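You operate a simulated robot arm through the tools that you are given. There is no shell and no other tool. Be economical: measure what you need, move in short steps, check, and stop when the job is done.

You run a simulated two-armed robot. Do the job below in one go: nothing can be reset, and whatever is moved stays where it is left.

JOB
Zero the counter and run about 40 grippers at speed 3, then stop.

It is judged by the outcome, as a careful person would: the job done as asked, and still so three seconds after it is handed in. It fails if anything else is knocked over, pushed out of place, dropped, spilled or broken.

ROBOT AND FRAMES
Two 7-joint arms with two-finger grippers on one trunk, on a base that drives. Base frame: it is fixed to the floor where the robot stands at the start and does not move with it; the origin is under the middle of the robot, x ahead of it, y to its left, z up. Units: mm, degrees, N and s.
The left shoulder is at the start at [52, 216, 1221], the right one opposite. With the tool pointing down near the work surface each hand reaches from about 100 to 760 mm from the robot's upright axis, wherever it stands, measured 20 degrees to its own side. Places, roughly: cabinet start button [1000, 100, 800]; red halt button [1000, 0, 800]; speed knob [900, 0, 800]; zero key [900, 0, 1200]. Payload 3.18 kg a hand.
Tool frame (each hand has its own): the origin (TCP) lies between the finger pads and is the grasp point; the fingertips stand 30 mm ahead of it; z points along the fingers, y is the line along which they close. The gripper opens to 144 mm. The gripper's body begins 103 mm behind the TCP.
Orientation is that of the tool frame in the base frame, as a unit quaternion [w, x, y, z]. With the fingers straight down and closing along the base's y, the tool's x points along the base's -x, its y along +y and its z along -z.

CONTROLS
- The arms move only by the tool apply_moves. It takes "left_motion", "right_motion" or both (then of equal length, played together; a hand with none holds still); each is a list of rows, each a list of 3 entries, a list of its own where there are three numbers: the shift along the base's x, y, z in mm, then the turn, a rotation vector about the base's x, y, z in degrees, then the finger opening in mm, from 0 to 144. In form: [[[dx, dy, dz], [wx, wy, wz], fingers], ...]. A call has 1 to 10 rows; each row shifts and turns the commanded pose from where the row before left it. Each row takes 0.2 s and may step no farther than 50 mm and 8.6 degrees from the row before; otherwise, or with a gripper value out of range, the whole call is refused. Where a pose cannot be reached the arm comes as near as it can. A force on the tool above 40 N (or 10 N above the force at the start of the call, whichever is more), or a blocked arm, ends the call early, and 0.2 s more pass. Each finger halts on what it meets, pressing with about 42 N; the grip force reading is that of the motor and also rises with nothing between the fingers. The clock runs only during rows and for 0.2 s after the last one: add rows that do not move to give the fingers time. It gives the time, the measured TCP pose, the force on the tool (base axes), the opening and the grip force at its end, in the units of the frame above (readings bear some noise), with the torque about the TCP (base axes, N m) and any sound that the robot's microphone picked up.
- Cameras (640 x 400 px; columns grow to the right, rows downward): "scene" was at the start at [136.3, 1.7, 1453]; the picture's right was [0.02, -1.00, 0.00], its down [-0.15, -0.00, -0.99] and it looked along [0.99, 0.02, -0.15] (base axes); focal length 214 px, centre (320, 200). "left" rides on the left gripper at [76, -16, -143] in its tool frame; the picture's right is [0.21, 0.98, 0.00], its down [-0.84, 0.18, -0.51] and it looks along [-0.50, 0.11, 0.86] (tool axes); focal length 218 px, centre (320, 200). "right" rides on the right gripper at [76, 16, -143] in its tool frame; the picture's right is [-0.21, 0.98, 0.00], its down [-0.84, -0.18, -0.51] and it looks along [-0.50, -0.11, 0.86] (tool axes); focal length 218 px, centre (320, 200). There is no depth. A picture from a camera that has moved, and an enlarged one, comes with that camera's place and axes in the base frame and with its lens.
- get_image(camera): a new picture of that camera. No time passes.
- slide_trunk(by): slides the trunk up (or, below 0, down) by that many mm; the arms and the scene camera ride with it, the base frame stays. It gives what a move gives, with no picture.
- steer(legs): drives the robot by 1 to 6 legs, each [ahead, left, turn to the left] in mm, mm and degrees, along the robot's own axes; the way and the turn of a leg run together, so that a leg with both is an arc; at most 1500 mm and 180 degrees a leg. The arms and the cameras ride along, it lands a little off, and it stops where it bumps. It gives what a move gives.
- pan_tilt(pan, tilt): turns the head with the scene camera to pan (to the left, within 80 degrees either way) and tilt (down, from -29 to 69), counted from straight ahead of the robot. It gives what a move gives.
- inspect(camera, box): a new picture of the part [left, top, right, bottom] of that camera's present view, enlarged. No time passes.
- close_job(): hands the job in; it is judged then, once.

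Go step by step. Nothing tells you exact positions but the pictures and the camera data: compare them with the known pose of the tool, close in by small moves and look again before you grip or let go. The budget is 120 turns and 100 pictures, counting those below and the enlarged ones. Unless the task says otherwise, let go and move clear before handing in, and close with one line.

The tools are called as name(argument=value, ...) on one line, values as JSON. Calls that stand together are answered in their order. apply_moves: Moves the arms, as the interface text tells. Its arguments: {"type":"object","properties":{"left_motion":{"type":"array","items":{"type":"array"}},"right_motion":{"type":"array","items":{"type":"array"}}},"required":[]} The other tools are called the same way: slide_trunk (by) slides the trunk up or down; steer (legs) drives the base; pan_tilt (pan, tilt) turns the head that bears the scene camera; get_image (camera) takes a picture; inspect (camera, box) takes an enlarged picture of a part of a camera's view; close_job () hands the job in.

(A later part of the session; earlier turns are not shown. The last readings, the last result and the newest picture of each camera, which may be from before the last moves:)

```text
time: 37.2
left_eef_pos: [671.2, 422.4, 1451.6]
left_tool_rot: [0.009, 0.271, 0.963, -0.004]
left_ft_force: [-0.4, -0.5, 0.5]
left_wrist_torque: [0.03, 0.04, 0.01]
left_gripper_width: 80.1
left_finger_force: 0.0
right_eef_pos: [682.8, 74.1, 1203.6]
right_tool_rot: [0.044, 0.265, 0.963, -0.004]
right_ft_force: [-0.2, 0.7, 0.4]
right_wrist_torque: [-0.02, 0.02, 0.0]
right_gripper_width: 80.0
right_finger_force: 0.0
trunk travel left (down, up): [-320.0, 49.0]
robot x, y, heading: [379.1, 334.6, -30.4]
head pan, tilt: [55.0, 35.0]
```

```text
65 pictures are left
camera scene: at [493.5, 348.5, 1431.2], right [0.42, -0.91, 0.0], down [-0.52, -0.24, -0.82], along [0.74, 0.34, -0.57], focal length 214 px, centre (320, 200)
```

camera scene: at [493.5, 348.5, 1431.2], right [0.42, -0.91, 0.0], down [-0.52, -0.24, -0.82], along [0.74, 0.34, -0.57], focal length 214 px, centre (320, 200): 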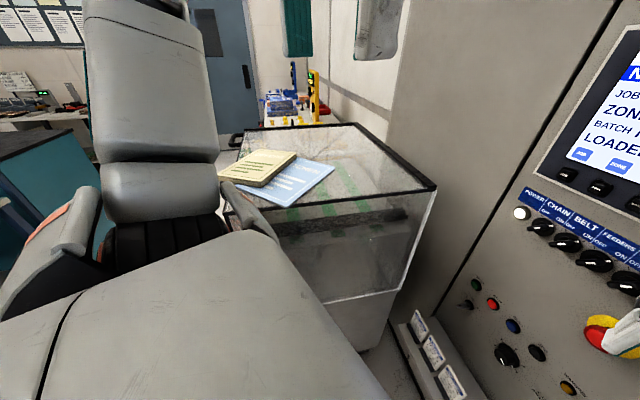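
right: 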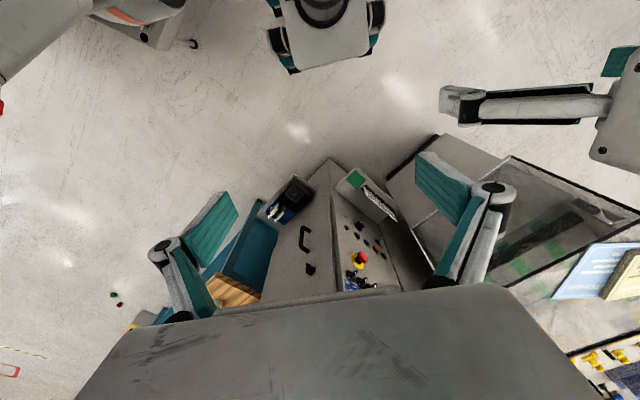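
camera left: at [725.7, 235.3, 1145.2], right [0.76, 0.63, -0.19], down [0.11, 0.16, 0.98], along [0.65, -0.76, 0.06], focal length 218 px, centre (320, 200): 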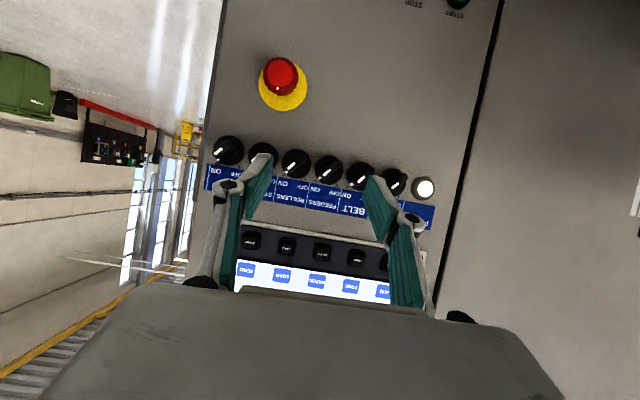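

The left upper arm points up and stays near the body, so lowering the trunk is safe on that side. I'll lower 200 mm and look.

slide_trunk(by=-200)

pan_tilt(pan=-15, tilt=30)

get_image(camera="scene")

```text
time: 39.4
left_eef_pos: [708.9, 362.4, 1232.4]
left_tool_rot: [-0.084, 0.271, 0.958, 0.041]
left_ft_force: [0.2, -0.4, -0.6]
left_wrist_torque: [0.0, 0.0, 0.02]
left_gripper_width: 80.1
left_finger_force: 0.1
right_eef_pos: [651.4, 67.6, 1027.3]
right_tool_rot: [0.071, 0.263, 0.962, 0.002]
right_ft_force: [1.0, -0.5, 0.8]
right_wrist_torque: [0.0, 0.01, -0.03]
right_gripper_width: 80.1
right_finger_force: 0.0
trunk travel left (down, up): [-120.0, 249.0]
robot x, y, heading: [377.5, 333.6, -29.9]
head pan, tilt: [55.0, 35.0]
```

```text
time: 40.8
left_eef_pos: [709.0, 360.5, 1231.6]
left_tool_rot: [-0.085, 0.27, 0.958, 0.04]
left_ft_force: [0.2, -0.3, 0.4]
left_wrist_torque: [-0.01, 0.01, 0.01]
left_gripper_width: 80.0
left_finger_force: 0.1
right_eef_pos: [651.1, 66.0, 1026.7]
right_tool_rot: [0.071, 0.264, 0.962, 0.004]
right_ft_force: [-0.9, -0.6, 0.2]
right_wrist_torque: [-0.01, -0.01, 0.0]
right_gripper_width: 80.2
right_finger_force: 0.2
trunk travel left (down, up): [-120.0, 249.0]
robot x, y, heading: [379.6, 330.5, -30.2]
head pan, tilt: [-15.0, 30.0]
```

```text
64 pictures are left
camera scene: at [548.7, 170.3, 1237.5], right [-0.71, -0.71, -0.03], down [-0.32, 0.36, -0.87], along [0.63, -0.61, -0.49], focal length 214 px, centre (320, 200)
```

scene: 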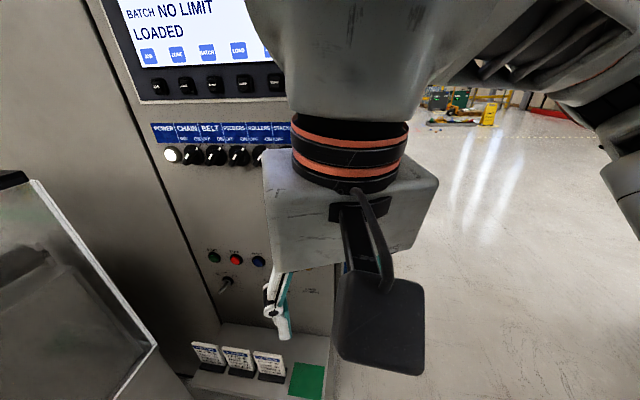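

The trunk also leans forward as it goes down. I'll now pitch the right hand toward the panel while moving it left-forward.

apply_moves(right_motion=[[[10, 14, 0], [0, 0, -5], 80], [[10, 14, 0], [0, 0, -5], 80], [[10, 14, 0], [-5, -6.8, 0], 80], [[10, 14, 0], [-5, -6.8, 0], 80], [[10, 14, 0], [-5, -6.8, 0], 80], [[10, 14, 0], [-5, -6.8, 0], 80], [[10, 14, 0], [-5, -6.8, 0], 80], [[10, 14, 0], [-5, -6.8, 0], 80]])

get_image(camera="scene")

```text
time: 42.5
left_eef_pos: [707.0, 357.0, 1227.2]
left_tool_rot: [-0.084, 0.27, 0.958, 0.049]
left_ft_force: [-0.1, -0.3, 0.9]
left_wrist_torque: [-0.02, 0.03, -0.01]
left_gripper_width: 79.7
left_finger_force: 0.0
right_eef_pos: [744.9, 98.1, 1001.4]
right_tool_rot: [0.384, 0.377, 0.829, -0.15]
right_ft_force: [-1.0, -0.1, 0.0]
right_wrist_torque: [-0.01, 0.01, -0.01]
right_gripper_width: 80.0
right_finger_force: 0.1
trunk travel left (down, up): [-120.0, 249.0]
robot x, y, heading: [373.5, 329.5, -29.8]
head pan, tilt: [-15.0, 30.0]
stopped in row 8 (right hand): the arm was blocked; the commanded pose is now the measured one
```

```text
63 pictures are left
camera scene: at [562.8, 181.8, 1234.2], right [-0.57, -0.82, -0.03], down [-0.38, 0.3, -0.87], along [0.73, -0.49, -0.48], focal length 214 px, centre (320, 200)
```

scene: 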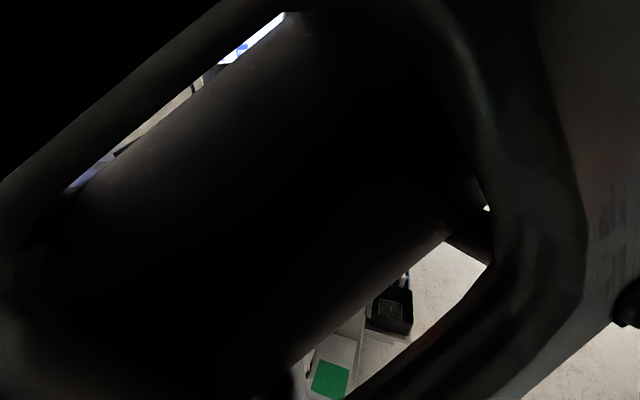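

The right forearm met the head with the trunk leaning forward. I'll reverse that motion and raise the trunk, and plan instead to work with the tool tilted down toward the panel.

apply_moves(right_motion=[[[-10, -14, 5], [5, 6.8, 0], 80], [[-10, -14, 5], [5, 6.8, 0], 80], [[-10, -14, 5], [5, 6.8, 0], 80], [[-10, -14, 5], [5, 6.8, 0], 80]])

slide_trunk(by=200)

get_image(camera="scene")

```text
time: 43.6
left_eef_pos: [707.0, 356.2, 1226.7]
left_tool_rot: [-0.081, 0.271, 0.958, 0.051]
left_ft_force: [0.3, -0.3, 1.0]
left_wrist_torque: [-0.06, 0.01, -0.01]
left_gripper_width: 80.0
left_finger_force: 0.0
right_eef_pos: [704.6, 47.9, 1020.7]
right_tool_rot: [0.108, 0.381, 0.915, -0.081]
right_ft_force: [-0.1, -0.4, 0.6]
right_wrist_torque: [0.01, 0.04, 0.03]
right_gripper_width: 80.1
right_finger_force: 0.0
trunk travel left (down, up): [-120.0, 249.0]
robot x, y, heading: [373.3, 331.0, -29.5]
head pan, tilt: [-15.0, 30.0]
stopped in row 4 (right hand): the arm was blocked; the commanded pose is now the measured one
```

```text
time: 45.8
left_eef_pos: [638.3, 432.2, 1464.0]
left_tool_rot: [0.05, 0.273, 0.961, -0.001]
left_ft_force: [0.4, -0.4, -0.3]
left_wrist_torque: [0.03, 0.02, -0.04]
left_gripper_width: 80.2
left_finger_force: 0.0
right_eef_pos: [736.7, 58.9, 1207.4]
right_tool_rot: [0.091, 0.381, 0.916, -0.09]
right_ft_force: [0.5, 0.0, -0.8]
right_wrist_torque: [-0.01, 0.01, -0.03]
right_gripper_width: 80.2
right_finger_force: 0.0
trunk travel left (down, up): [-320.0, 49.0]
robot x, y, heading: [377.1, 332.1, -29.7]
head pan, tilt: [-15.0, 30.0]
```

```text
62 pictures are left
camera scene: at [477.0, 247.8, 1438.8], right [-0.71, -0.71, 0.0], down [-0.35, 0.35, -0.87], along [0.61, -0.61, -0.5], focal length 214 px, centre (320, 200)
```

scene: 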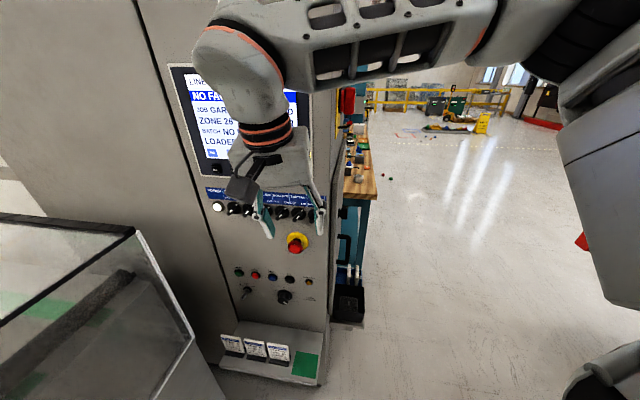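

The right forearm lies parallel to the panel from the right, so tilting the hand toward the panel is just forearm roll. I'll descend in front of the panel and tilt to about 45°.

apply_moves(right_motion=[[[9, 10, -35], [0, 0, -8], 70], [[9, 10, -35], [-6.4, -4.8, 0], 70], [[9, 10, -35], [-6.4, -4.8, 0], 70], [[9, 10, -35], [-6.4, -4.8, 0], 70], [[9, 5, -35], [0, 0, 0], 70], [[9, 5, -35], [0, 0, 0], 70], [[0, 0, -35], [0, 0, 0], 70]])

get_image(camera="scene")

get_image(camera="right")

```text
time: 47.2
left_eef_pos: [639.7, 432.5, 1465.2]
left_tool_rot: [0.05, 0.272, 0.961, -0.002]
left_ft_force: [-0.4, 0.9, -0.1]
left_wrist_torque: [-0.02, 0.06, 0.02]
left_gripper_width: 79.9
left_finger_force: 0.0
right_eef_pos: [804.8, 63.0, 1054.9]
right_tool_rot: [0.264, 0.504, 0.81, -0.143]
right_ft_force: [0.7, 0.6, -0.6]
right_wrist_torque: [0.02, -0.01, -0.02]
right_gripper_width: 70.2
right_finger_force: 0.0
trunk travel left (down, up): [-320.0, 49.0]
robot x, y, heading: [378.1, 332.1, -29.7]
head pan, tilt: [-15.0, 30.0]
stopped in row 6 (right hand): the arm was blocked; the commanded pose is now the measured one
```

```text
61 pictures are left
camera scene: at [477.5, 248.1, 1438.9], right [-0.71, -0.71, 0.0], down [-0.35, 0.35, -0.87], along [0.61, -0.61, -0.5], focal length 214 px, centre (320, 200)
```

scene: 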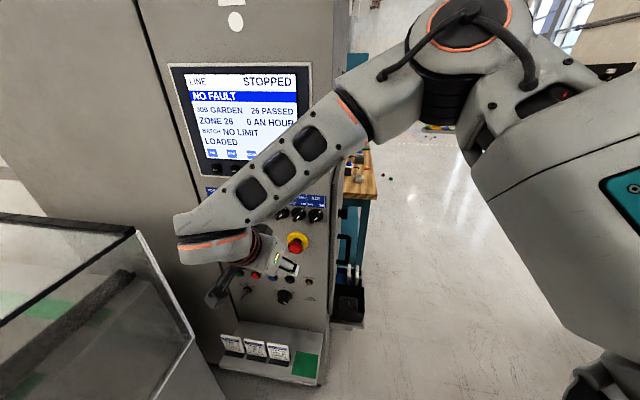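

```text
60 pictures are left
camera right: at [753.1, 199.1, 1127.8], right [0.95, 0.29, 0.15], down [-0.01, -0.45, 0.89], along [0.32, -0.84, -0.43], focal length 218 px, centre (320, 200)
```

right: 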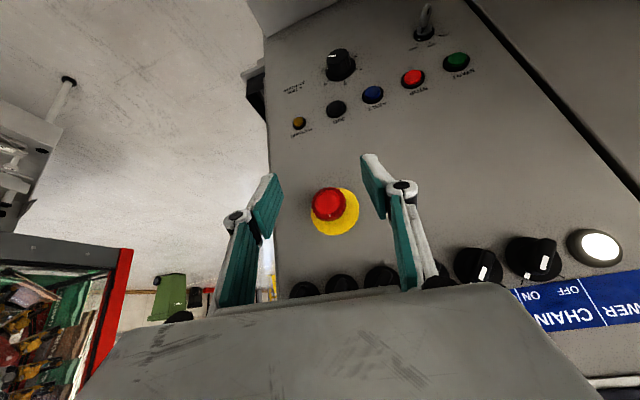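

The hand folded against its own forearm because the target was too near. I'll untilt, reach further out and lower, then tilt.

apply_moves(right_motion=[[[0, 0, 10], [6.4, 4.8, 0], 70], [[0, 0, 10], [6.4, 4.8, 0], 70], [[5, 5, 0], [6.4, 4.8, 0], 70], [[10, 5, -25], [0, 0, 0], 70], [[10, 5, -25], [0, 0, 0], 70], [[10, 5, -30], [0, 0, 0], 70], [[10, 5, -30], [0, 0, 0], 70], [[0, 0, -30], [0, 0, 0], 70]])

get_image(camera="scene")

get_image(camera="right")

```text
time: 49.0
left_eef_pos: [638.8, 431.4, 1466.0]
left_tool_rot: [0.049, 0.272, 0.961, -0.002]
left_ft_force: [-0.6, 0.1, -0.8]
left_wrist_torque: [-0.01, 0.01, -0.03]
left_gripper_width: 80.1
left_finger_force: 0.0
right_eef_pos: [848.7, 88.7, 932.9]
right_tool_rot: [0.074, 0.518, 0.849, -0.067]
right_ft_force: [-0.1, -0.3, -0.2]
right_wrist_torque: [0.0, 0.03, 0.0]
right_gripper_width: 70.1
right_finger_force: 0.0
trunk travel left (down, up): [-320.0, 49.0]
robot x, y, heading: [378.0, 331.2, -30.1]
head pan, tilt: [-15.0, 30.0]
```

```text
59 pictures are left
camera scene: at [476.9, 247.2, 1438.9], right [-0.71, -0.71, 0.0], down [-0.35, 0.35, -0.87], along [0.61, -0.61, -0.5], focal length 214 px, centre (320, 200)
```

scene: 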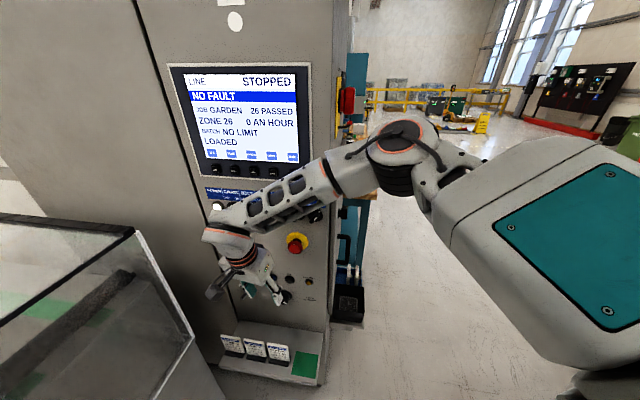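

```text
58 pictures are left
camera right: at [822.1, 191.0, 1056.5], right [0.96, 0.26, 0.0], down [0.19, -0.72, 0.67], along [0.18, -0.64, -0.74], focal length 218 px, centre (320, 200)
```

right: 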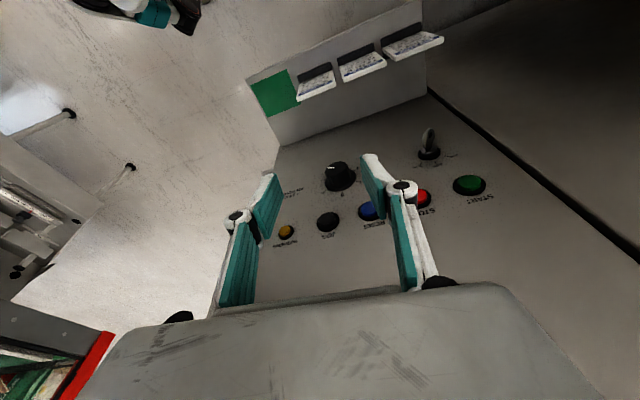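

Good posture now; the hand camera confirms START and STOP. I'll turn square to the panel, tilt, and come to a standoff before the knob.

apply_moves(right_motion=[[[0, 0, 0], [0, 0, 5], 70], [[0, 0, 0], [0, 0, 4.8], 70], [[7, -10, -20], [-6.4, -4.8, 0], 70], [[7, -12, -20], [-6.4, -4.8, 0], 70], [[7, -12, -20], [-6.4, -4.8, 0], 70], [[0, 0, 0], [0, 0, 0], 70]])

get_image(camera="scene")

get_image(camera="right")

```text
time: 50.4
left_eef_pos: [638.2, 431.6, 1464.8]
left_tool_rot: [0.051, 0.273, 0.961, -0.002]
left_ft_force: [0.7, 0.4, -0.4]
left_wrist_torque: [0.03, 0.01, 0.03]
left_gripper_width: 80.0
left_finger_force: 0.0
right_eef_pos: [872.1, 53.7, 874.9]
right_tool_rot: [0.263, 0.428, 0.851, -0.152]
right_ft_force: [0.5, 0.3, 0.3]
right_wrist_torque: [0.03, -0.04, 0.0]
right_gripper_width: 70.0
right_finger_force: 0.1
trunk travel left (down, up): [-320.0, 49.0]
robot x, y, heading: [375.5, 329.9, -29.8]
head pan, tilt: [-15.0, 30.0]
```

```text
57 pictures are left
camera scene: at [476.3, 247.1, 1439.0], right [-0.71, -0.71, 0.0], down [-0.35, 0.35, -0.87], along [0.61, -0.61, -0.5], focal length 214 px, centre (320, 200)
```

scene: 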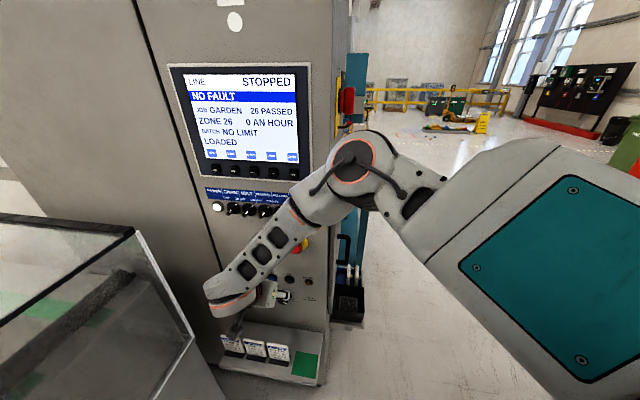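

```text
56 pictures are left
camera right: at [801.5, 183.5, 946.7], right [0.89, 0.44, 0.09], down [0.11, -0.41, 0.91], along [0.43, -0.8, -0.41], focal length 218 px, centre (320, 200)
```

right: 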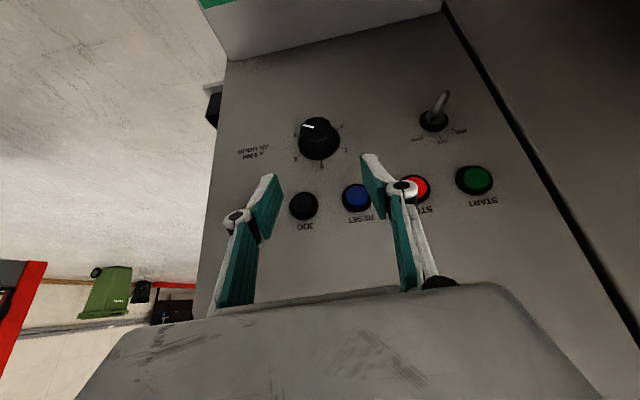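

inspect(camera="right", box=[270, 100, 366, 160])

inspect(camera="right", box=[402, 85, 482, 145])

```text
6.67 times, centred on (318, 130) of right
camera zoom: at [801.5, 183.5, 946.7], right [0.89, 0.44, 0.09], down [0.11, -0.41, 0.91], along [0.43, -0.8, -0.41], focal length 1455 px, centre (333, 667)
```

zoom: 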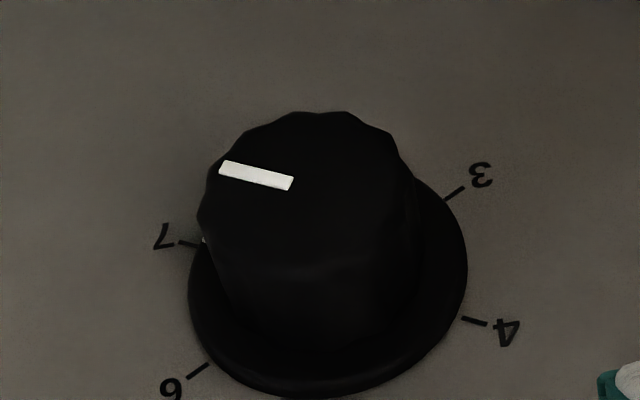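

```text
6.67 times, centred on (442, 115) of right
camera zoom: at [801.5, 183.5, 946.7], right [0.89, 0.44, 0.09], down [0.11, -0.41, 0.91], along [0.43, -0.8, -0.41], focal length 1455 px, centre (-493, 767)
```

zoom: 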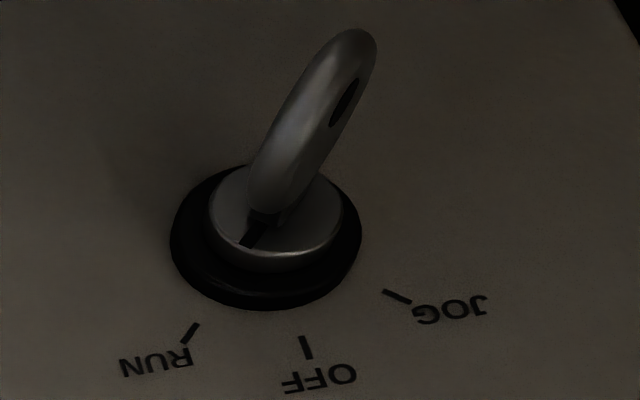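

Key is at RUN, knob at 7; knob axis at about (897,10,763) at its front. I'll lean the hand clockwise first, then lower the open fingers around the knob.

apply_moves(right_motion=[[[0, 0, 0], [5, -6.64, 0], 84], [[0, 0, 0], [5, -6.64, 0], 84], [[0, 0, 0], [5, -6.64, 0], 84], [[7, -12, -33], [0, 0, 0], 84], [[7, -12, -33], [0, 0, 0], 84]])

get_image(camera="right")

get_image(camera="scene")

```text
time: 51.6
left_eef_pos: [638.7, 431.1, 1465.5]
left_tool_rot: [0.05, 0.272, 0.961, -0.001]
left_ft_force: [0.4, -0.6, -0.3]
left_wrist_torque: [0.0, 0.0, 0.0]
left_gripper_width: 80.1
left_finger_force: 0.2
right_eef_pos: [886.1, 34.3, 808.2]
right_tool_rot: [0.348, 0.478, 0.806, 0.036]
right_ft_force: [0.1, 0.4, -0.3]
right_wrist_torque: [0.02, 0.04, -0.06]
right_gripper_width: 83.8
right_finger_force: 0.1
trunk travel left (down, up): [-320.0, 49.0]
robot x, y, heading: [376.2, 335.8, -30.0]
head pan, tilt: [-15.0, 30.0]
```

```text
53 pictures are left
camera right: at [790.0, 142.9, 881.5], right [0.79, 0.36, 0.49], down [-0.18, -0.63, 0.76], along [0.58, -0.69, -0.43], focal length 218 px, centre (320, 200)
```

right: 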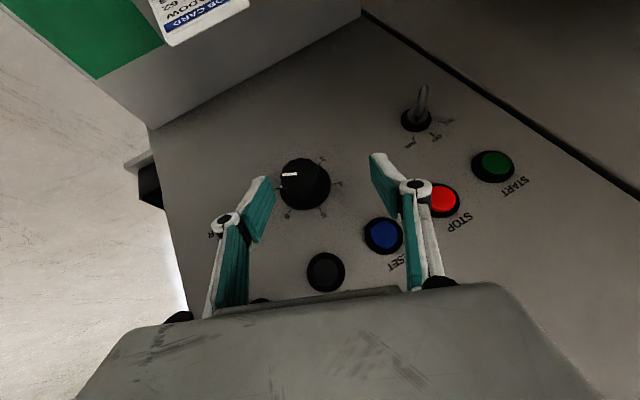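

```text
52 pictures are left
camera scene: at [476.6, 246.8, 1438.9], right [-0.71, -0.71, 0.0], down [-0.35, 0.35, -0.87], along [0.61, -0.61, -0.5], focal length 214 px, centre (320, 200)
```

scene: 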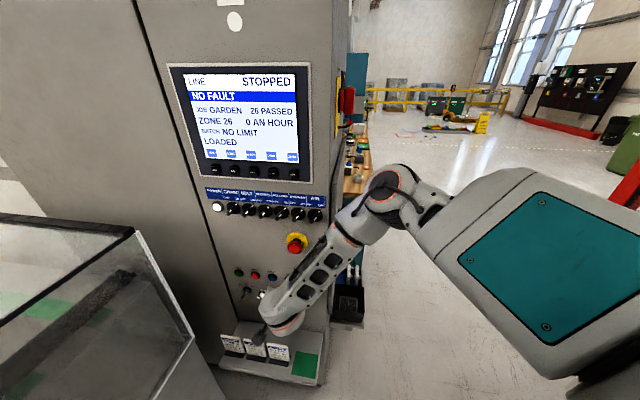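

apply_moves(right_motion=[[[4.7, -10.7, -22], [0, 0, 0], 84], [[4.7, -10.7, -22], [0, 0, 0], 84]])

get_image(camera="right")

```text
time: 52.2
left_eef_pos: [639.2, 432.5, 1465.3]
left_tool_rot: [0.049, 0.272, 0.961, -0.001]
left_ft_force: [-0.3, -0.2, -0.8]
left_wrist_torque: [0.0, -0.03, 0.03]
left_gripper_width: 80.1
left_finger_force: 0.0
right_eef_pos: [893.7, 10.6, 763.7]
right_tool_rot: [0.347, 0.478, 0.806, 0.036]
right_ft_force: [0.8, 0.7, -0.1]
right_wrist_torque: [0.0, 0.02, 0.03]
right_gripper_width: 84.0
right_finger_force: 0.0
trunk travel left (down, up): [-320.0, 49.0]
robot x, y, heading: [379.0, 330.8, -30.0]
head pan, tilt: [-15.0, 30.0]
```

```text
51 pictures are left
camera right: at [799.6, 120.5, 838.5], right [0.79, 0.36, 0.49], down [-0.18, -0.63, 0.76], along [0.58, -0.69, -0.43], focal length 218 px, centre (320, 200)
```

right: 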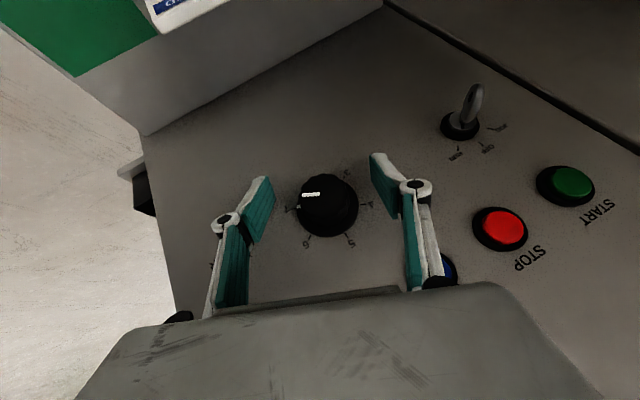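

The fingers straddle the knob. Closing on it.

apply_moves(right_motion=[[[0, 0, 0], [0, 0, 0], 60], [[0, 0, 0], [0, 0, 0], 30], [[0, 0, 0], [0, 0, 0], 30]])

get_image(camera="right")

```text
time: 53.0
left_eef_pos: [639.6, 432.7, 1464.8]
left_tool_rot: [0.051, 0.272, 0.961, -0.001]
left_ft_force: [0.1, 0.2, 0.4]
left_wrist_torque: [-0.02, 0.0, 0.0]
left_gripper_width: 80.1
left_finger_force: 0.1
right_eef_pos: [894.1, 13.8, 763.7]
right_tool_rot: [0.347, 0.478, 0.806, 0.035]
right_ft_force: [2.1, 8.2, -2.1]
right_wrist_torque: [0.37, 0.26, 0.23]
right_gripper_width: 36.1
right_finger_force: 44.2
trunk travel left (down, up): [-320.0, 49.0]
robot x, y, heading: [381.0, 330.7, -29.9]
head pan, tilt: [-15.0, 30.0]
```

```text
50 pictures are left
camera right: at [799.4, 122.7, 838.7], right [0.79, 0.36, 0.49], down [-0.18, -0.63, 0.76], along [0.58, -0.69, -0.43], focal length 218 px, centre (320, 200)
```

right: 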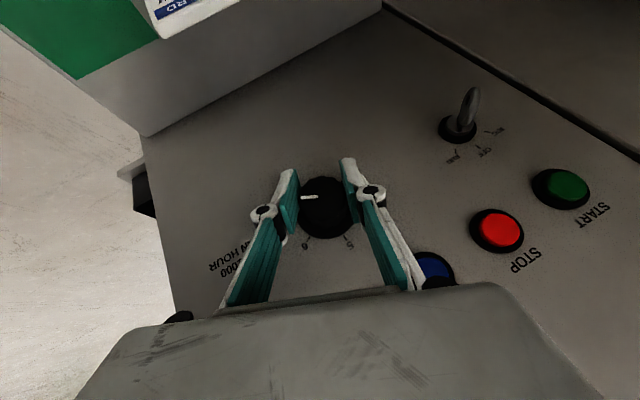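

Gripped at 36 mm. Turning anticlockwise.

apply_moves(right_motion=[[[0, 0, 0], [-4.8, 6.4, 0], 30], [[0, 0, 0], [-4.8, 6.4, 0], 30], [[0, 0, 0], [-4.8, 6.4, 0], 30], [[0, 0, 0], [-4.8, 6.4, 0], 30], [[0, 0, 0], [-4.8, 6.4, 0], 30], [[0, 0, 0], [-4.8, 6.4, 0], 30]])

get_image(camera="right")

```text
time: 54.0
left_eef_pos: [636.8, 435.1, 1465.7]
left_tool_rot: [0.05, 0.271, 0.961, -0.001]
left_ft_force: [-0.5, -0.6, 0.0]
left_wrist_torque: [0.06, -0.05, 0.0]
left_gripper_width: 80.2
left_finger_force: 0.1
right_eef_pos: [894.4, 12.8, 763.7]
right_tool_rot: [0.23, 0.412, 0.86, -0.194]
right_ft_force: [2.2, 22.8, 5.4]
right_wrist_torque: [-0.64, -0.48, -0.2]
right_gripper_width: 36.2
right_finger_force: 44.9
right hand out of reach, approached as far as the arm can: row 5
trunk travel left (down, up): [-320.0, 49.0]
robot x, y, heading: [378.5, 330.8, -29.9]
head pan, tilt: [-15.0, 30.0]
stopped in row 5 (right hand): the force on the tool passed its limit at 67 N (the readings are from after the stop); the commanded pose is now the measured one
```

```text
49 pictures are left
camera right: at [832.4, 145.7, 836.6], right [0.9, 0.44, -0.03], down [0.2, -0.36, 0.91], along [0.39, -0.82, -0.41], focal length 218 px, centre (320, 200)
```

right: 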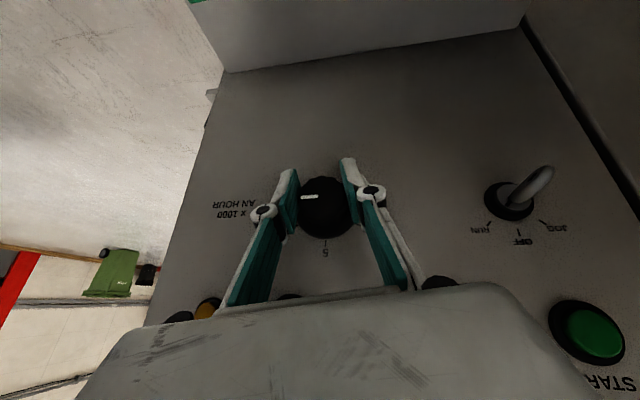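

The knob turns with the hand; the arm limits just past upright. I'll open, swing back clockwise and regrip.

apply_moves(right_motion=[[[0, 0, 0], [0, 0, 0], 84], [[0, 0, 0], [0, 0, 0], 84], [[0, 0, 0], [4.8, -6.4, 0], 84], [[0, 0, 0], [4.8, -6.4, 0], 84], [[0, 0, 0], [4.8, -6.4, 0], 84], [[0, 0, 0], [4.8, -6.4, 0], 84], [[0, 0, 0], [4.8, -6.4, 0], 84], [[0, 0, 0], [4.8, -6.4, 0], 84]])

get_image(camera="right")

```text
time: 55.8
left_eef_pos: [637.1, 431.8, 1466.0]
left_tool_rot: [0.049, 0.271, 0.961, -0.001]
left_ft_force: [1.0, -0.4, -0.8]
left_wrist_torque: [0.02, 0.02, -0.01]
left_gripper_width: 80.3
left_finger_force: 0.0
right_eef_pos: [893.5, 11.9, 765.1]
right_tool_rot: [0.352, 0.485, 0.797, 0.074]
right_ft_force: [0.8, 0.4, -0.7]
right_wrist_torque: [0.0, -0.02, 0.01]
right_gripper_width: 83.8
right_finger_force: 0.1
right hand out of reach, approached as far as the arm can: row 7, 8
trunk travel left (down, up): [-320.0, 49.0]
robot x, y, heading: [376.7, 330.9, -30.1]
head pan, tilt: [-15.0, 30.0]
```

```text
48 pictures are left
camera right: at [794.7, 115.8, 840.4], right [0.76, 0.34, 0.55], down [-0.21, -0.68, 0.71], along [0.61, -0.66, -0.44], focal length 218 px, centre (320, 200)
```

right: 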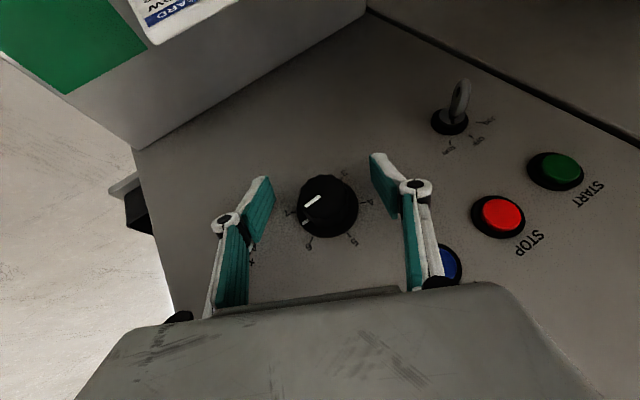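

About 34° per cycle. I'll run two cycles then look.

apply_moves(right_motion=[[[0, 0, 0], [0, 0, 0], 50], [[0, 0, 0], [0, 0, 0], 30], [[0, 0, 0], [0, 0, 0], 30], [[0, 0, 0], [-5.04, 6.72, 0], 30], [[0, 0, 0], [-5.04, 6.72, 0], 30], [[0, 0, 0], [-5.04, 6.72, 0], 30], [[0, 0, 0], [-5.04, 6.72, 0], 30]])

apply_moves(right_motion=[[[0, 0, 0], [0, 0, 0], 84], [[0, 0, 0], [0, 0, 0], 84], [[0, 0, 0], [5.04, -6.72, 0], 84], [[0, 0, 0], [5.04, -6.72, 0], 84], [[0, 0, 0], [5.04, -6.72, 0], 84], [[0, 0, 0], [5.04, -6.72, 0], 84]])

get_image(camera="right")

```text
time: 57.4
left_eef_pos: [639.4, 436.9, 1465.1]
left_tool_rot: [0.05, 0.27, 0.962, -0.002]
left_ft_force: [0.2, 0.3, 0.2]
left_wrist_torque: [0.01, 0.03, -0.01]
left_gripper_width: 79.9
left_finger_force: 0.1
right_eef_pos: [895.7, 12.5, 765.0]
right_tool_rot: [0.235, 0.421, 0.857, -0.179]
right_ft_force: [-0.4, 27.6, -1.5]
right_wrist_torque: [0.48, 0.36, 0.34]
right_gripper_width: 36.3
right_finger_force: 44.7
trunk travel left (down, up): [-320.0, 49.0]
robot x, y, heading: [379.6, 330.9, -29.9]
head pan, tilt: [-15.0, 30.0]
```

```text
time: 58.8
left_eef_pos: [638.2, 433.2, 1465.2]
left_tool_rot: [0.051, 0.271, 0.961, -0.002]
left_ft_force: [-0.1, 0.0, -0.3]
left_wrist_torque: [-0.06, 0.06, 0.03]
left_gripper_width: 80.1
left_finger_force: 0.0
right_eef_pos: [893.8, 11.9, 764.7]
right_tool_rot: [0.352, 0.485, 0.797, 0.073]
right_ft_force: [-0.3, -0.1, -0.6]
right_wrist_torque: [0.0, -0.05, 0.01]
right_gripper_width: 83.7
right_finger_force: 0.0
trunk travel left (down, up): [-320.0, 49.0]
robot x, y, heading: [378.6, 328.4, -30.1]
head pan, tilt: [-15.0, 30.0]
```

```text
47 pictures are left
camera right: at [794.7, 116.3, 840.2], right [0.76, 0.34, 0.55], down [-0.21, -0.67, 0.71], along [0.61, -0.66, -0.44], focal length 218 px, centre (320, 200)
```

right: 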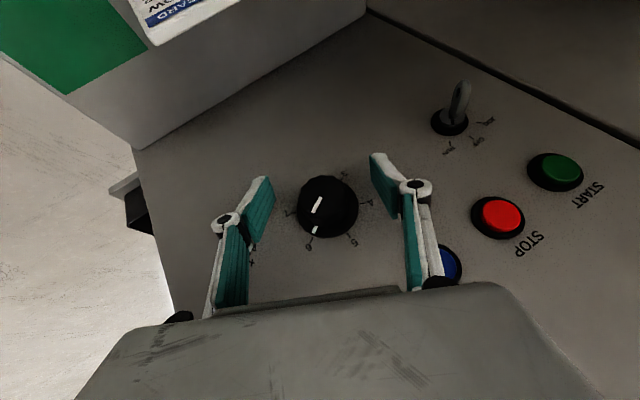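

At 6 now. Repeating, three cycles.

apply_moves(right_motion=[[[0, 0, 0], [0, 0, 0], 50], [[0, 0, 0], [0, 0, 0], 30], [[0, 0, 0], [0, 0, 0], 30], [[0, 0, 0], [-5.04, 6.72, 0], 30], [[0, 0, 0], [-5.04, 6.72, 0], 30], [[0, 0, 0], [-5.04, 6.72, 0], 30], [[0, 0, 0], [-5.04, 6.72, 0], 30]])

apply_moves(right_motion=[[[0, 0, 0], [0, 0, 0], 84], [[0, 0, 0], [0, 0, 0], 84], [[0, 0, 0], [5.04, -6.72, 0], 84], [[0, 0, 0], [5.04, -6.72, 0], 84], [[0, 0, 0], [5.04, -6.72, 0], 84], [[0, 0, 0], [5.04, -6.72, 0], 84]])

apply_moves(right_motion=[[[0, 0, 0], [0, 0, 0], 50], [[0, 0, 0], [0, 0, 0], 30], [[0, 0, 0], [0, 0, 0], 30], [[0, 0, 0], [-5.04, 6.72, 0], 30], [[0, 0, 0], [-5.04, 6.72, 0], 30], [[0, 0, 0], [-5.04, 6.72, 0], 30], [[0, 0, 0], [-5.04, 6.72, 0], 30]])

apply_moves(right_motion=[[[0, 0, 0], [0, 0, 0], 84], [[0, 0, 0], [0, 0, 0], 84], [[0, 0, 0], [5.04, -6.72, 0], 84], [[0, 0, 0], [5.04, -6.72, 0], 84], [[0, 0, 0], [5.04, -6.72, 0], 84], [[0, 0, 0], [5.04, -6.72, 0], 84]])

get_image(camera="right")

```text
time: 60.4
left_eef_pos: [639.0, 437.6, 1464.7]
left_tool_rot: [0.05, 0.271, 0.961, -0.002]
left_ft_force: [0.4, 0.1, -0.3]
left_wrist_torque: [0.01, 0.03, 0.02]
left_gripper_width: 80.0
left_finger_force: 0.0
right_eef_pos: [894.4, 13.0, 764.5]
right_tool_rot: [0.235, 0.421, 0.858, -0.179]
right_ft_force: [-1.0, 29.9, -3.4]
right_wrist_torque: [0.37, 0.26, 0.41]
right_gripper_width: 36.1
right_finger_force: 44.9
trunk travel left (down, up): [-320.0, 49.0]
robot x, y, heading: [377.6, 335.1, -29.9]
head pan, tilt: [-15.0, 30.0]
```

```text
time: 61.8
left_eef_pos: [638.2, 434.5, 1465.0]
left_tool_rot: [0.05, 0.271, 0.961, -0.002]
left_ft_force: [-0.3, 0.4, 0.6]
left_wrist_torque: [-0.07, -0.02, 0.01]
left_gripper_width: 80.3
left_finger_force: 0.1
right_eef_pos: [893.8, 11.8, 765.6]
right_tool_rot: [0.351, 0.485, 0.797, 0.073]
right_ft_force: [-0.2, -0.3, 0.6]
right_wrist_torque: [0.02, 0.0, 0.01]
right_gripper_width: 83.9
right_finger_force: 0.0
trunk travel left (down, up): [-320.0, 49.0]
robot x, y, heading: [378.4, 329.9, -30.1]
head pan, tilt: [-15.0, 30.0]
```

```text
time: 63.4
left_eef_pos: [639.3, 436.3, 1464.6]
left_tool_rot: [0.051, 0.271, 0.961, -0.003]
left_ft_force: [-0.3, 0.0, 0.1]
left_wrist_torque: [-0.02, 0.02, 0.03]
left_gripper_width: 80.2
left_finger_force: 0.1
right_eef_pos: [895.0, 13.4, 764.4]
right_tool_rot: [0.234, 0.421, 0.858, -0.179]
right_ft_force: [-0.4, 28.4, -5.5]
right_wrist_torque: [0.29, 0.28, 0.29]
right_gripper_width: 36.1
right_finger_force: 44.4
trunk travel left (down, up): [-320.0, 49.0]
robot x, y, heading: [375.0, 333.4, -30.0]
head pan, tilt: [-15.0, 30.0]
```

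```text
time: 64.8
left_eef_pos: [638.1, 434.5, 1464.8]
left_tool_rot: [0.051, 0.272, 0.961, -0.001]
left_ft_force: [0.9, 0.3, -0.5]
left_wrist_torque: [-0.04, 0.0, 0.01]
left_gripper_width: 80.2
left_finger_force: 0.0
right_eef_pos: [894.7, 13.2, 763.6]
right_tool_rot: [0.352, 0.485, 0.797, 0.073]
right_ft_force: [0.3, -0.1, -0.8]
right_wrist_torque: [-0.01, -0.06, 0.0]
right_gripper_width: 83.6
right_finger_force: 0.1
trunk travel left (down, up): [-320.0, 49.0]
robot x, y, heading: [377.0, 331.2, -29.8]
head pan, tilt: [-15.0, 30.0]
```

```text
46 pictures are left
camera right: at [795.0, 117.1, 839.5], right [0.76, 0.34, 0.55], down [-0.21, -0.67, 0.71], along [0.61, -0.66, -0.44], focal length 218 px, centre (320, 200)
```

right: 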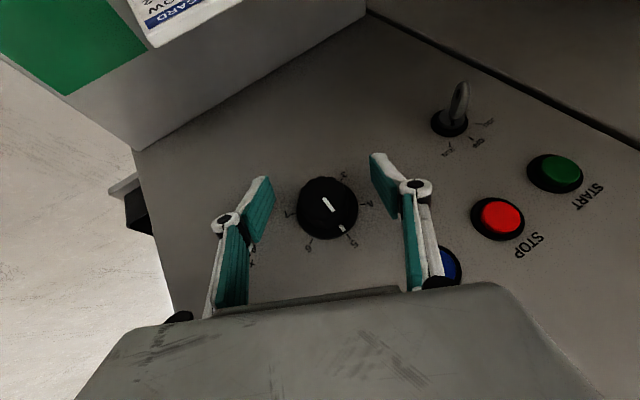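

Nearly at 5. Three more cycles then check.

apply_moves(right_motion=[[[0, 0, 0], [0, 0, 0], 50], [[0, 0, 0], [0, 0, 0], 30], [[0, 0, 0], [0, 0, 0], 30], [[0, 0, 0], [-5.04, 6.72, 0], 30], [[0, 0, 0], [-5.04, 6.72, 0], 30], [[0, 0, 0], [-5.04, 6.72, 0], 30], [[0, 0, 0], [-5.04, 6.72, 0], 30]])

apply_moves(right_motion=[[[0, 0, 0], [0, 0, 0], 84], [[0, 0, 0], [0, 0, 0], 84], [[0, 0, 0], [5.04, -6.72, 0], 84], [[0, 0, 0], [5.04, -6.72, 0], 84], [[0, 0, 0], [5.04, -6.72, 0], 84], [[0, 0, 0], [5.04, -6.72, 0], 84]])

apply_moves(right_motion=[[[0, 0, 0], [0, 0, 0], 50], [[0, 0, 0], [0, 0, 0], 30], [[0, 0, 0], [0, 0, 0], 30], [[0, 0, 0], [-5.04, 6.72, 0], 30], [[0, 0, 0], [-5.04, 6.72, 0], 30], [[0, 0, 0], [-5.04, 6.72, 0], 30], [[0, 0, 0], [-5.04, 6.72, 0], 30]])

apply_moves(right_motion=[[[0, 0, 0], [0, 0, 0], 84], [[0, 0, 0], [0, 0, 0], 84], [[0, 0, 0], [5.04, -6.72, 0], 84], [[0, 0, 0], [5.04, -6.72, 0], 84], [[0, 0, 0], [5.04, -6.72, 0], 84], [[0, 0, 0], [5.04, -6.72, 0], 84]])

apply_moves(right_motion=[[[0, 0, 0], [0, 0, 0], 50], [[0, 0, 0], [0, 0, 0], 30], [[0, 0, 0], [0, 0, 0], 30], [[0, 0, 0], [-5.04, 6.72, 0], 30], [[0, 0, 0], [-5.04, 6.72, 0], 30], [[0, 0, 0], [-5.04, 6.72, 0], 30], [[0, 0, 0], [-5.04, 6.72, 0], 30]])

apply_moves(right_motion=[[[0, 0, 0], [0, 0, 0], 84], [[0, 0, 0], [0, 0, 0], 84], [[0, 0, 0], [5.04, -6.72, 0], 84], [[0, 0, 0], [5.04, -6.72, 0], 84], [[0, 0, 0], [5.04, -6.72, 0], 84], [[0, 0, 0], [5.04, -6.72, 0], 84]])

inspect(camera="right", box=[270, 160, 382, 260])

```text
time: 66.4
left_eef_pos: [639.1, 435.7, 1464.3]
left_tool_rot: [0.049, 0.271, 0.961, -0.001]
left_ft_force: [-1.0, 0.6, 0.2]
left_wrist_torque: [-0.03, 0.03, 0.03]
left_gripper_width: 80.2
left_finger_force: 0.1
right_eef_pos: [894.3, 12.6, 765.2]
right_tool_rot: [0.233, 0.422, 0.857, -0.179]
right_ft_force: [1.2, 26.2, -9.5]
right_wrist_torque: [0.33, 0.26, 0.48]
right_gripper_width: 35.9
right_finger_force: 45.0
trunk travel left (down, up): [-320.0, 49.0]
robot x, y, heading: [380.2, 331.6, -30.0]
head pan, tilt: [-15.0, 30.0]
```

```text
time: 67.8
left_eef_pos: [637.8, 434.3, 1464.5]
left_tool_rot: [0.05, 0.271, 0.961, -0.002]
left_ft_force: [0.5, -0.4, -0.1]
left_wrist_torque: [-0.07, 0.02, -0.01]
left_gripper_width: 80.1
left_finger_force: 0.1
right_eef_pos: [894.6, 12.5, 764.8]
right_tool_rot: [0.352, 0.485, 0.797, 0.072]
right_ft_force: [-0.2, 0.0, 0.3]
right_wrist_torque: [-0.01, -0.02, 0.02]
right_gripper_width: 83.9
right_finger_force: 0.0
trunk travel left (down, up): [-320.0, 49.0]
robot x, y, heading: [378.1, 333.1, -29.8]
head pan, tilt: [-15.0, 30.0]
```

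```text
time: 69.4
left_eef_pos: [638.6, 435.8, 1464.9]
left_tool_rot: [0.05, 0.271, 0.961, -0.003]
left_ft_force: [0.9, -0.3, 0.4]
left_wrist_torque: [-0.01, 0.03, 0.02]
left_gripper_width: 80.1
left_finger_force: 0.1
right_eef_pos: [894.4, 13.9, 763.6]
right_tool_rot: [0.233, 0.422, 0.857, -0.18]
right_ft_force: [-2.2, 28.6, -2.9]
right_wrist_torque: [0.38, 0.32, 0.46]
right_gripper_width: 36.0
right_finger_force: 45.0
trunk travel left (down, up): [-320.0, 49.0]
robot x, y, heading: [378.8, 334.7, -29.9]
head pan, tilt: [-15.0, 30.0]
```

```text
time: 70.8
left_eef_pos: [638.0, 433.1, 1464.1]
left_tool_rot: [0.051, 0.272, 0.961, -0.002]
left_ft_force: [0.4, 0.4, -0.4]
left_wrist_torque: [-0.06, 0.03, -0.01]
left_gripper_width: 80.0
left_finger_force: 0.1
right_eef_pos: [893.3, 12.2, 765.5]
right_tool_rot: [0.352, 0.485, 0.797, 0.073]
right_ft_force: [-0.3, 0.3, -0.6]
right_wrist_torque: [-0.02, -0.05, 0.03]
right_gripper_width: 84.0
right_finger_force: 0.1
trunk travel left (down, up): [-320.0, 49.0]
robot x, y, heading: [376.8, 332.4, -29.9]
head pan, tilt: [-15.0, 30.0]
```

```text
time: 72.4
left_eef_pos: [639.7, 436.0, 1465.0]
left_tool_rot: [0.049, 0.271, 0.961, -0.003]
left_ft_force: [0.5, 0.9, -0.2]
left_wrist_torque: [-0.05, 0.05, -0.04]
left_gripper_width: 80.0
left_finger_force: 0.1
right_eef_pos: [895.0, 13.3, 764.4]
right_tool_rot: [0.234, 0.421, 0.858, -0.179]
right_ft_force: [0.8, 29.0, -8.6]
right_wrist_torque: [0.24, 0.19, 0.22]
right_gripper_width: 35.9
right_finger_force: 44.7
trunk travel left (down, up): [-320.0, 49.0]
robot x, y, heading: [379.1, 335.1, -30.1]
head pan, tilt: [-15.0, 30.0]
```

```text
time: 73.8
left_eef_pos: [638.2, 434.9, 1464.6]
left_tool_rot: [0.05, 0.272, 0.961, -0.002]
left_ft_force: [-0.3, 0.1, 0.8]
left_wrist_torque: [-0.07, 0.0, -0.02]
left_gripper_width: 80.1
left_finger_force: 0.1
right_eef_pos: [894.5, 11.3, 764.3]
right_tool_rot: [0.353, 0.484, 0.797, 0.073]
right_ft_force: [-0.4, -0.3, -0.7]
right_wrist_torque: [0.01, -0.05, 0.01]
right_gripper_width: 84.0
right_finger_force: 0.0
trunk travel left (down, up): [-320.0, 49.0]
robot x, y, heading: [377.6, 332.6, -29.8]
head pan, tilt: [-15.0, 30.0]
```

```text
4.00 times, centred on (326, 210) of right
camera zoom: at [795.0, 116.6, 840.3], right [0.76, 0.34, 0.55], down [-0.21, -0.67, 0.71], along [0.61, -0.66, -0.44], focal length 873 px, centre (296, 160)
```

zoom: 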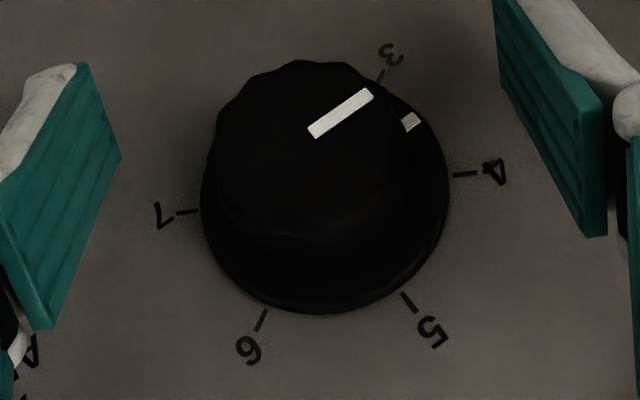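

Mark is a bit past midway between 4 and 3; about 27° to go. One slightly smaller cycle.

apply_moves(right_motion=[[[0, 0, 0], [0, 0, 0], 50], [[0, 0, 0], [0, 0, 0], 30], [[0, 0, 0], [0, 0, 0], 30], [[0, 0, 0], [-4.4, 5.9, 0], 30], [[0, 0, 0], [-4.4, 5.9, 0], 30], [[0, 0, 0], [-4.4, 5.9, 0], 30], [[0, 0, 0], [-4.4, 5.9, 0], 30]])

apply_moves(right_motion=[[[0, 0, 0], [0, 0, 0], 84], [[0, 0, 0], [0, 0, 0], 84], [[0, 0, 0], [4.4, -5.9, 0], 84], [[0, 0, 0], [4.4, -5.9, 0], 84], [[0, 0, 0], [4.4, -5.9, 0], 84], [[0, 0, 0], [4.4, -5.9, 0], 84]])

inspect(camera="right", box=[270, 160, 382, 260])

```text
time: 75.4
left_eef_pos: [639.2, 433.5, 1464.6]
left_tool_rot: [0.05, 0.272, 0.961, -0.002]
left_ft_force: [0.2, -0.5, 0.8]
left_wrist_torque: [0.0, -0.01, 0.0]
left_gripper_width: 80.1
left_finger_force: 0.1
right_eef_pos: [895.2, 12.6, 764.8]
right_tool_rot: [0.252, 0.429, 0.855, -0.149]
right_ft_force: [3.9, 13.0, -4.0]
right_wrist_torque: [-0.15, -0.94, 0.27]
right_gripper_width: 36.3
right_finger_force: 45.0
trunk travel left (down, up): [-320.0, 49.0]
robot x, y, heading: [373.9, 333.2, -30.0]
head pan, tilt: [-15.0, 30.0]
```

```text
time: 76.8
left_eef_pos: [638.8, 434.1, 1464.9]
left_tool_rot: [0.049, 0.272, 0.961, -0.002]
left_ft_force: [-0.1, -0.2, -0.3]
left_wrist_torque: [-0.02, 0.04, -0.01]
left_gripper_width: 80.2
left_finger_force: 0.1
right_eef_pos: [893.6, 12.0, 765.3]
right_tool_rot: [0.352, 0.485, 0.797, 0.073]
right_ft_force: [0.2, -0.4, -0.2]
right_wrist_torque: [-0.03, 0.01, 0.0]
right_gripper_width: 84.1
right_finger_force: 0.1
trunk travel left (down, up): [-320.0, 49.0]
robot x, y, heading: [377.8, 335.8, -29.8]
head pan, tilt: [-15.0, 30.0]
```

```text
4.00 times, centred on (326, 210) of right
camera zoom: at [794.7, 116.5, 840.3], right [0.76, 0.34, 0.55], down [-0.21, -0.67, 0.71], along [0.61, -0.66, -0.44], focal length 873 px, centre (296, 160)
```

zoom: 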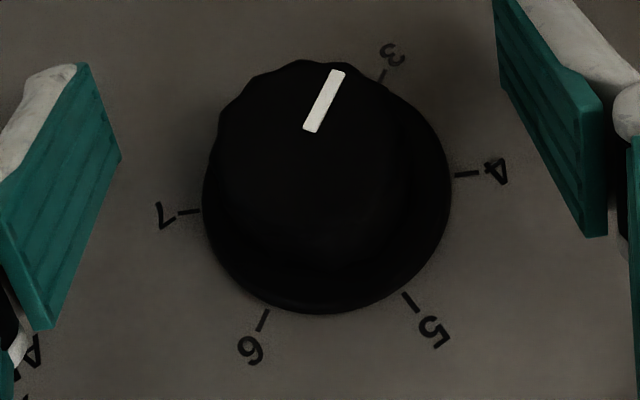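

The knob points at 3. I'll back away from it, straighten the hand and go up toward the ZERO key.

apply_moves(right_motion=[[[-15, 10, 25], [0, 0, 0], 84], [[-15, 10, 25], [0, 0, 0], 84], [[-10, 20, 25], [-4.8, 6.4, 0], 84], [[0, 20, 25], [-4.8, 6.4, 0], 84], [[0, 10, 25], [-4.8, 6.4, 0], 70], [[0, 10, 25], [-3.6, 4.8, 0], 50], [[0, 0, 15], [6.4, 4.8, 0], 30], [[0, 0, 15], [6.4, 4.8, 0], 20], [[0, 0, 15], [4, 3, 0], 0], [[0, 0, 15], [0, 0, 0], 0]])

get_image(camera="scene")

```text
time: 79.0
left_eef_pos: [638.6, 432.7, 1465.1]
left_tool_rot: [0.051, 0.272, 0.961, -0.001]
left_ft_force: [0.0, 0.9, 1.0]
left_wrist_torque: [-0.03, -0.02, 0.0]
left_gripper_width: 80.1
left_finger_force: 0.0
right_eef_pos: [854.8, 92.1, 975.5]
right_tool_rot: [0.09, 0.44, 0.89, -0.072]
right_ft_force: [-0.2, 0.1, 0.6]
right_wrist_torque: [-0.01, 0.01, 0.0]
right_gripper_width: 0.0
right_finger_force: 30.8
trunk travel left (down, up): [-320.0, 49.0]
robot x, y, heading: [378.6, 332.0, -29.7]
head pan, tilt: [-15.0, 30.0]
```

```text
43 pictures are left
camera scene: at [476.3, 248.6, 1439.0], right [-0.71, -0.71, 0.0], down [-0.35, 0.35, -0.87], along [0.61, -0.61, -0.5], focal length 214 px, centre (320, 200)
```

scene: 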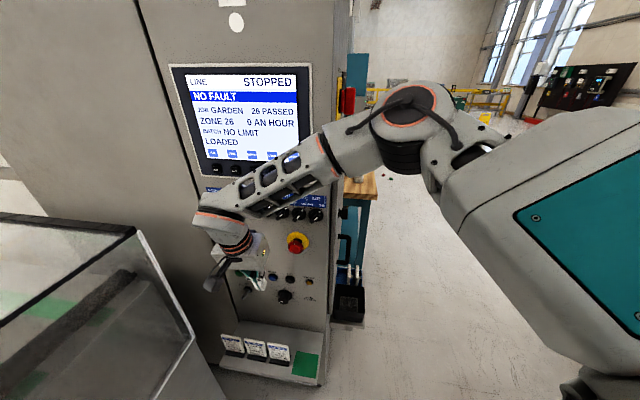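

apply_moves(right_motion=[[[-6, -4, 40], [0, 0, 0], 0], [[-6, -4, 40], [0, 0, 0], 0], [[-10, -8, 40], [0, 0, 0], 0], [[-10, -8, 40], [0, 0, 0], 0], [[-10, -8, 40], [0, 0, 0], 0], [[-11, -8, 40], [0, 0, 0], 0], [[-11, -8, 40], [0, 0, 0], 0]])

get_image(camera="scene")

get_image(camera="right")

```text
time: 80.6
left_eef_pos: [636.9, 432.5, 1465.6]
left_tool_rot: [0.05, 0.272, 0.961, -0.001]
left_ft_force: [-0.1, 0.2, -0.5]
left_wrist_torque: [-0.05, -0.01, 0.01]
left_gripper_width: 80.4
left_finger_force: 0.1
right_eef_pos: [789.9, 45.1, 1254.1]
right_tool_rot: [0.09, 0.441, 0.89, -0.073]
right_ft_force: [-0.2, 0.1, 0.0]
right_wrist_torque: [0.01, 0.0, 0.04]
right_gripper_width: 0.0
right_finger_force: 30.8
trunk travel left (down, up): [-320.0, 49.0]
robot x, y, heading: [377.0, 332.3, -30.0]
head pan, tilt: [-15.0, 30.0]
```

```text
42 pictures are left
camera scene: at [475.8, 248.2, 1439.1], right [-0.71, -0.71, 0.0], down [-0.35, 0.35, -0.87], along [0.61, -0.61, -0.5], focal length 214 px, centre (320, 200)
```

scene: 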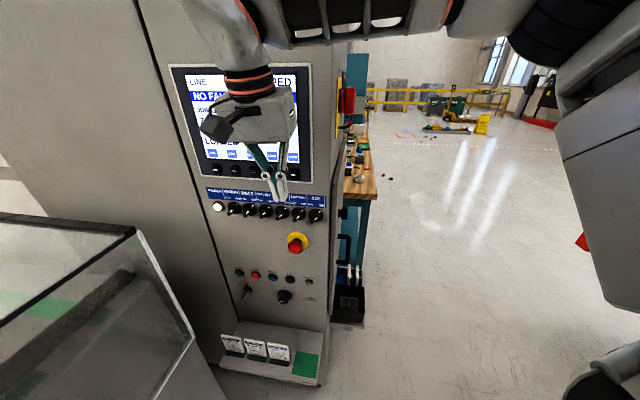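

```text
41 pictures are left
camera right: at [745.4, 144.4, 1375.1], right [0.9, 0.43, 0.0], down [0.31, -0.65, 0.69], along [0.29, -0.63, -0.72], focal length 218 px, centre (320, 200)
```

right: 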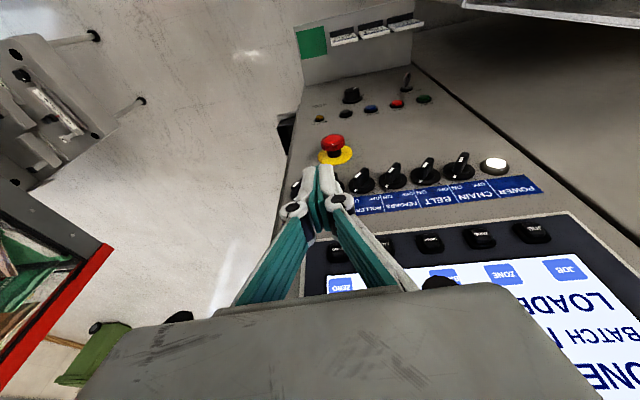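

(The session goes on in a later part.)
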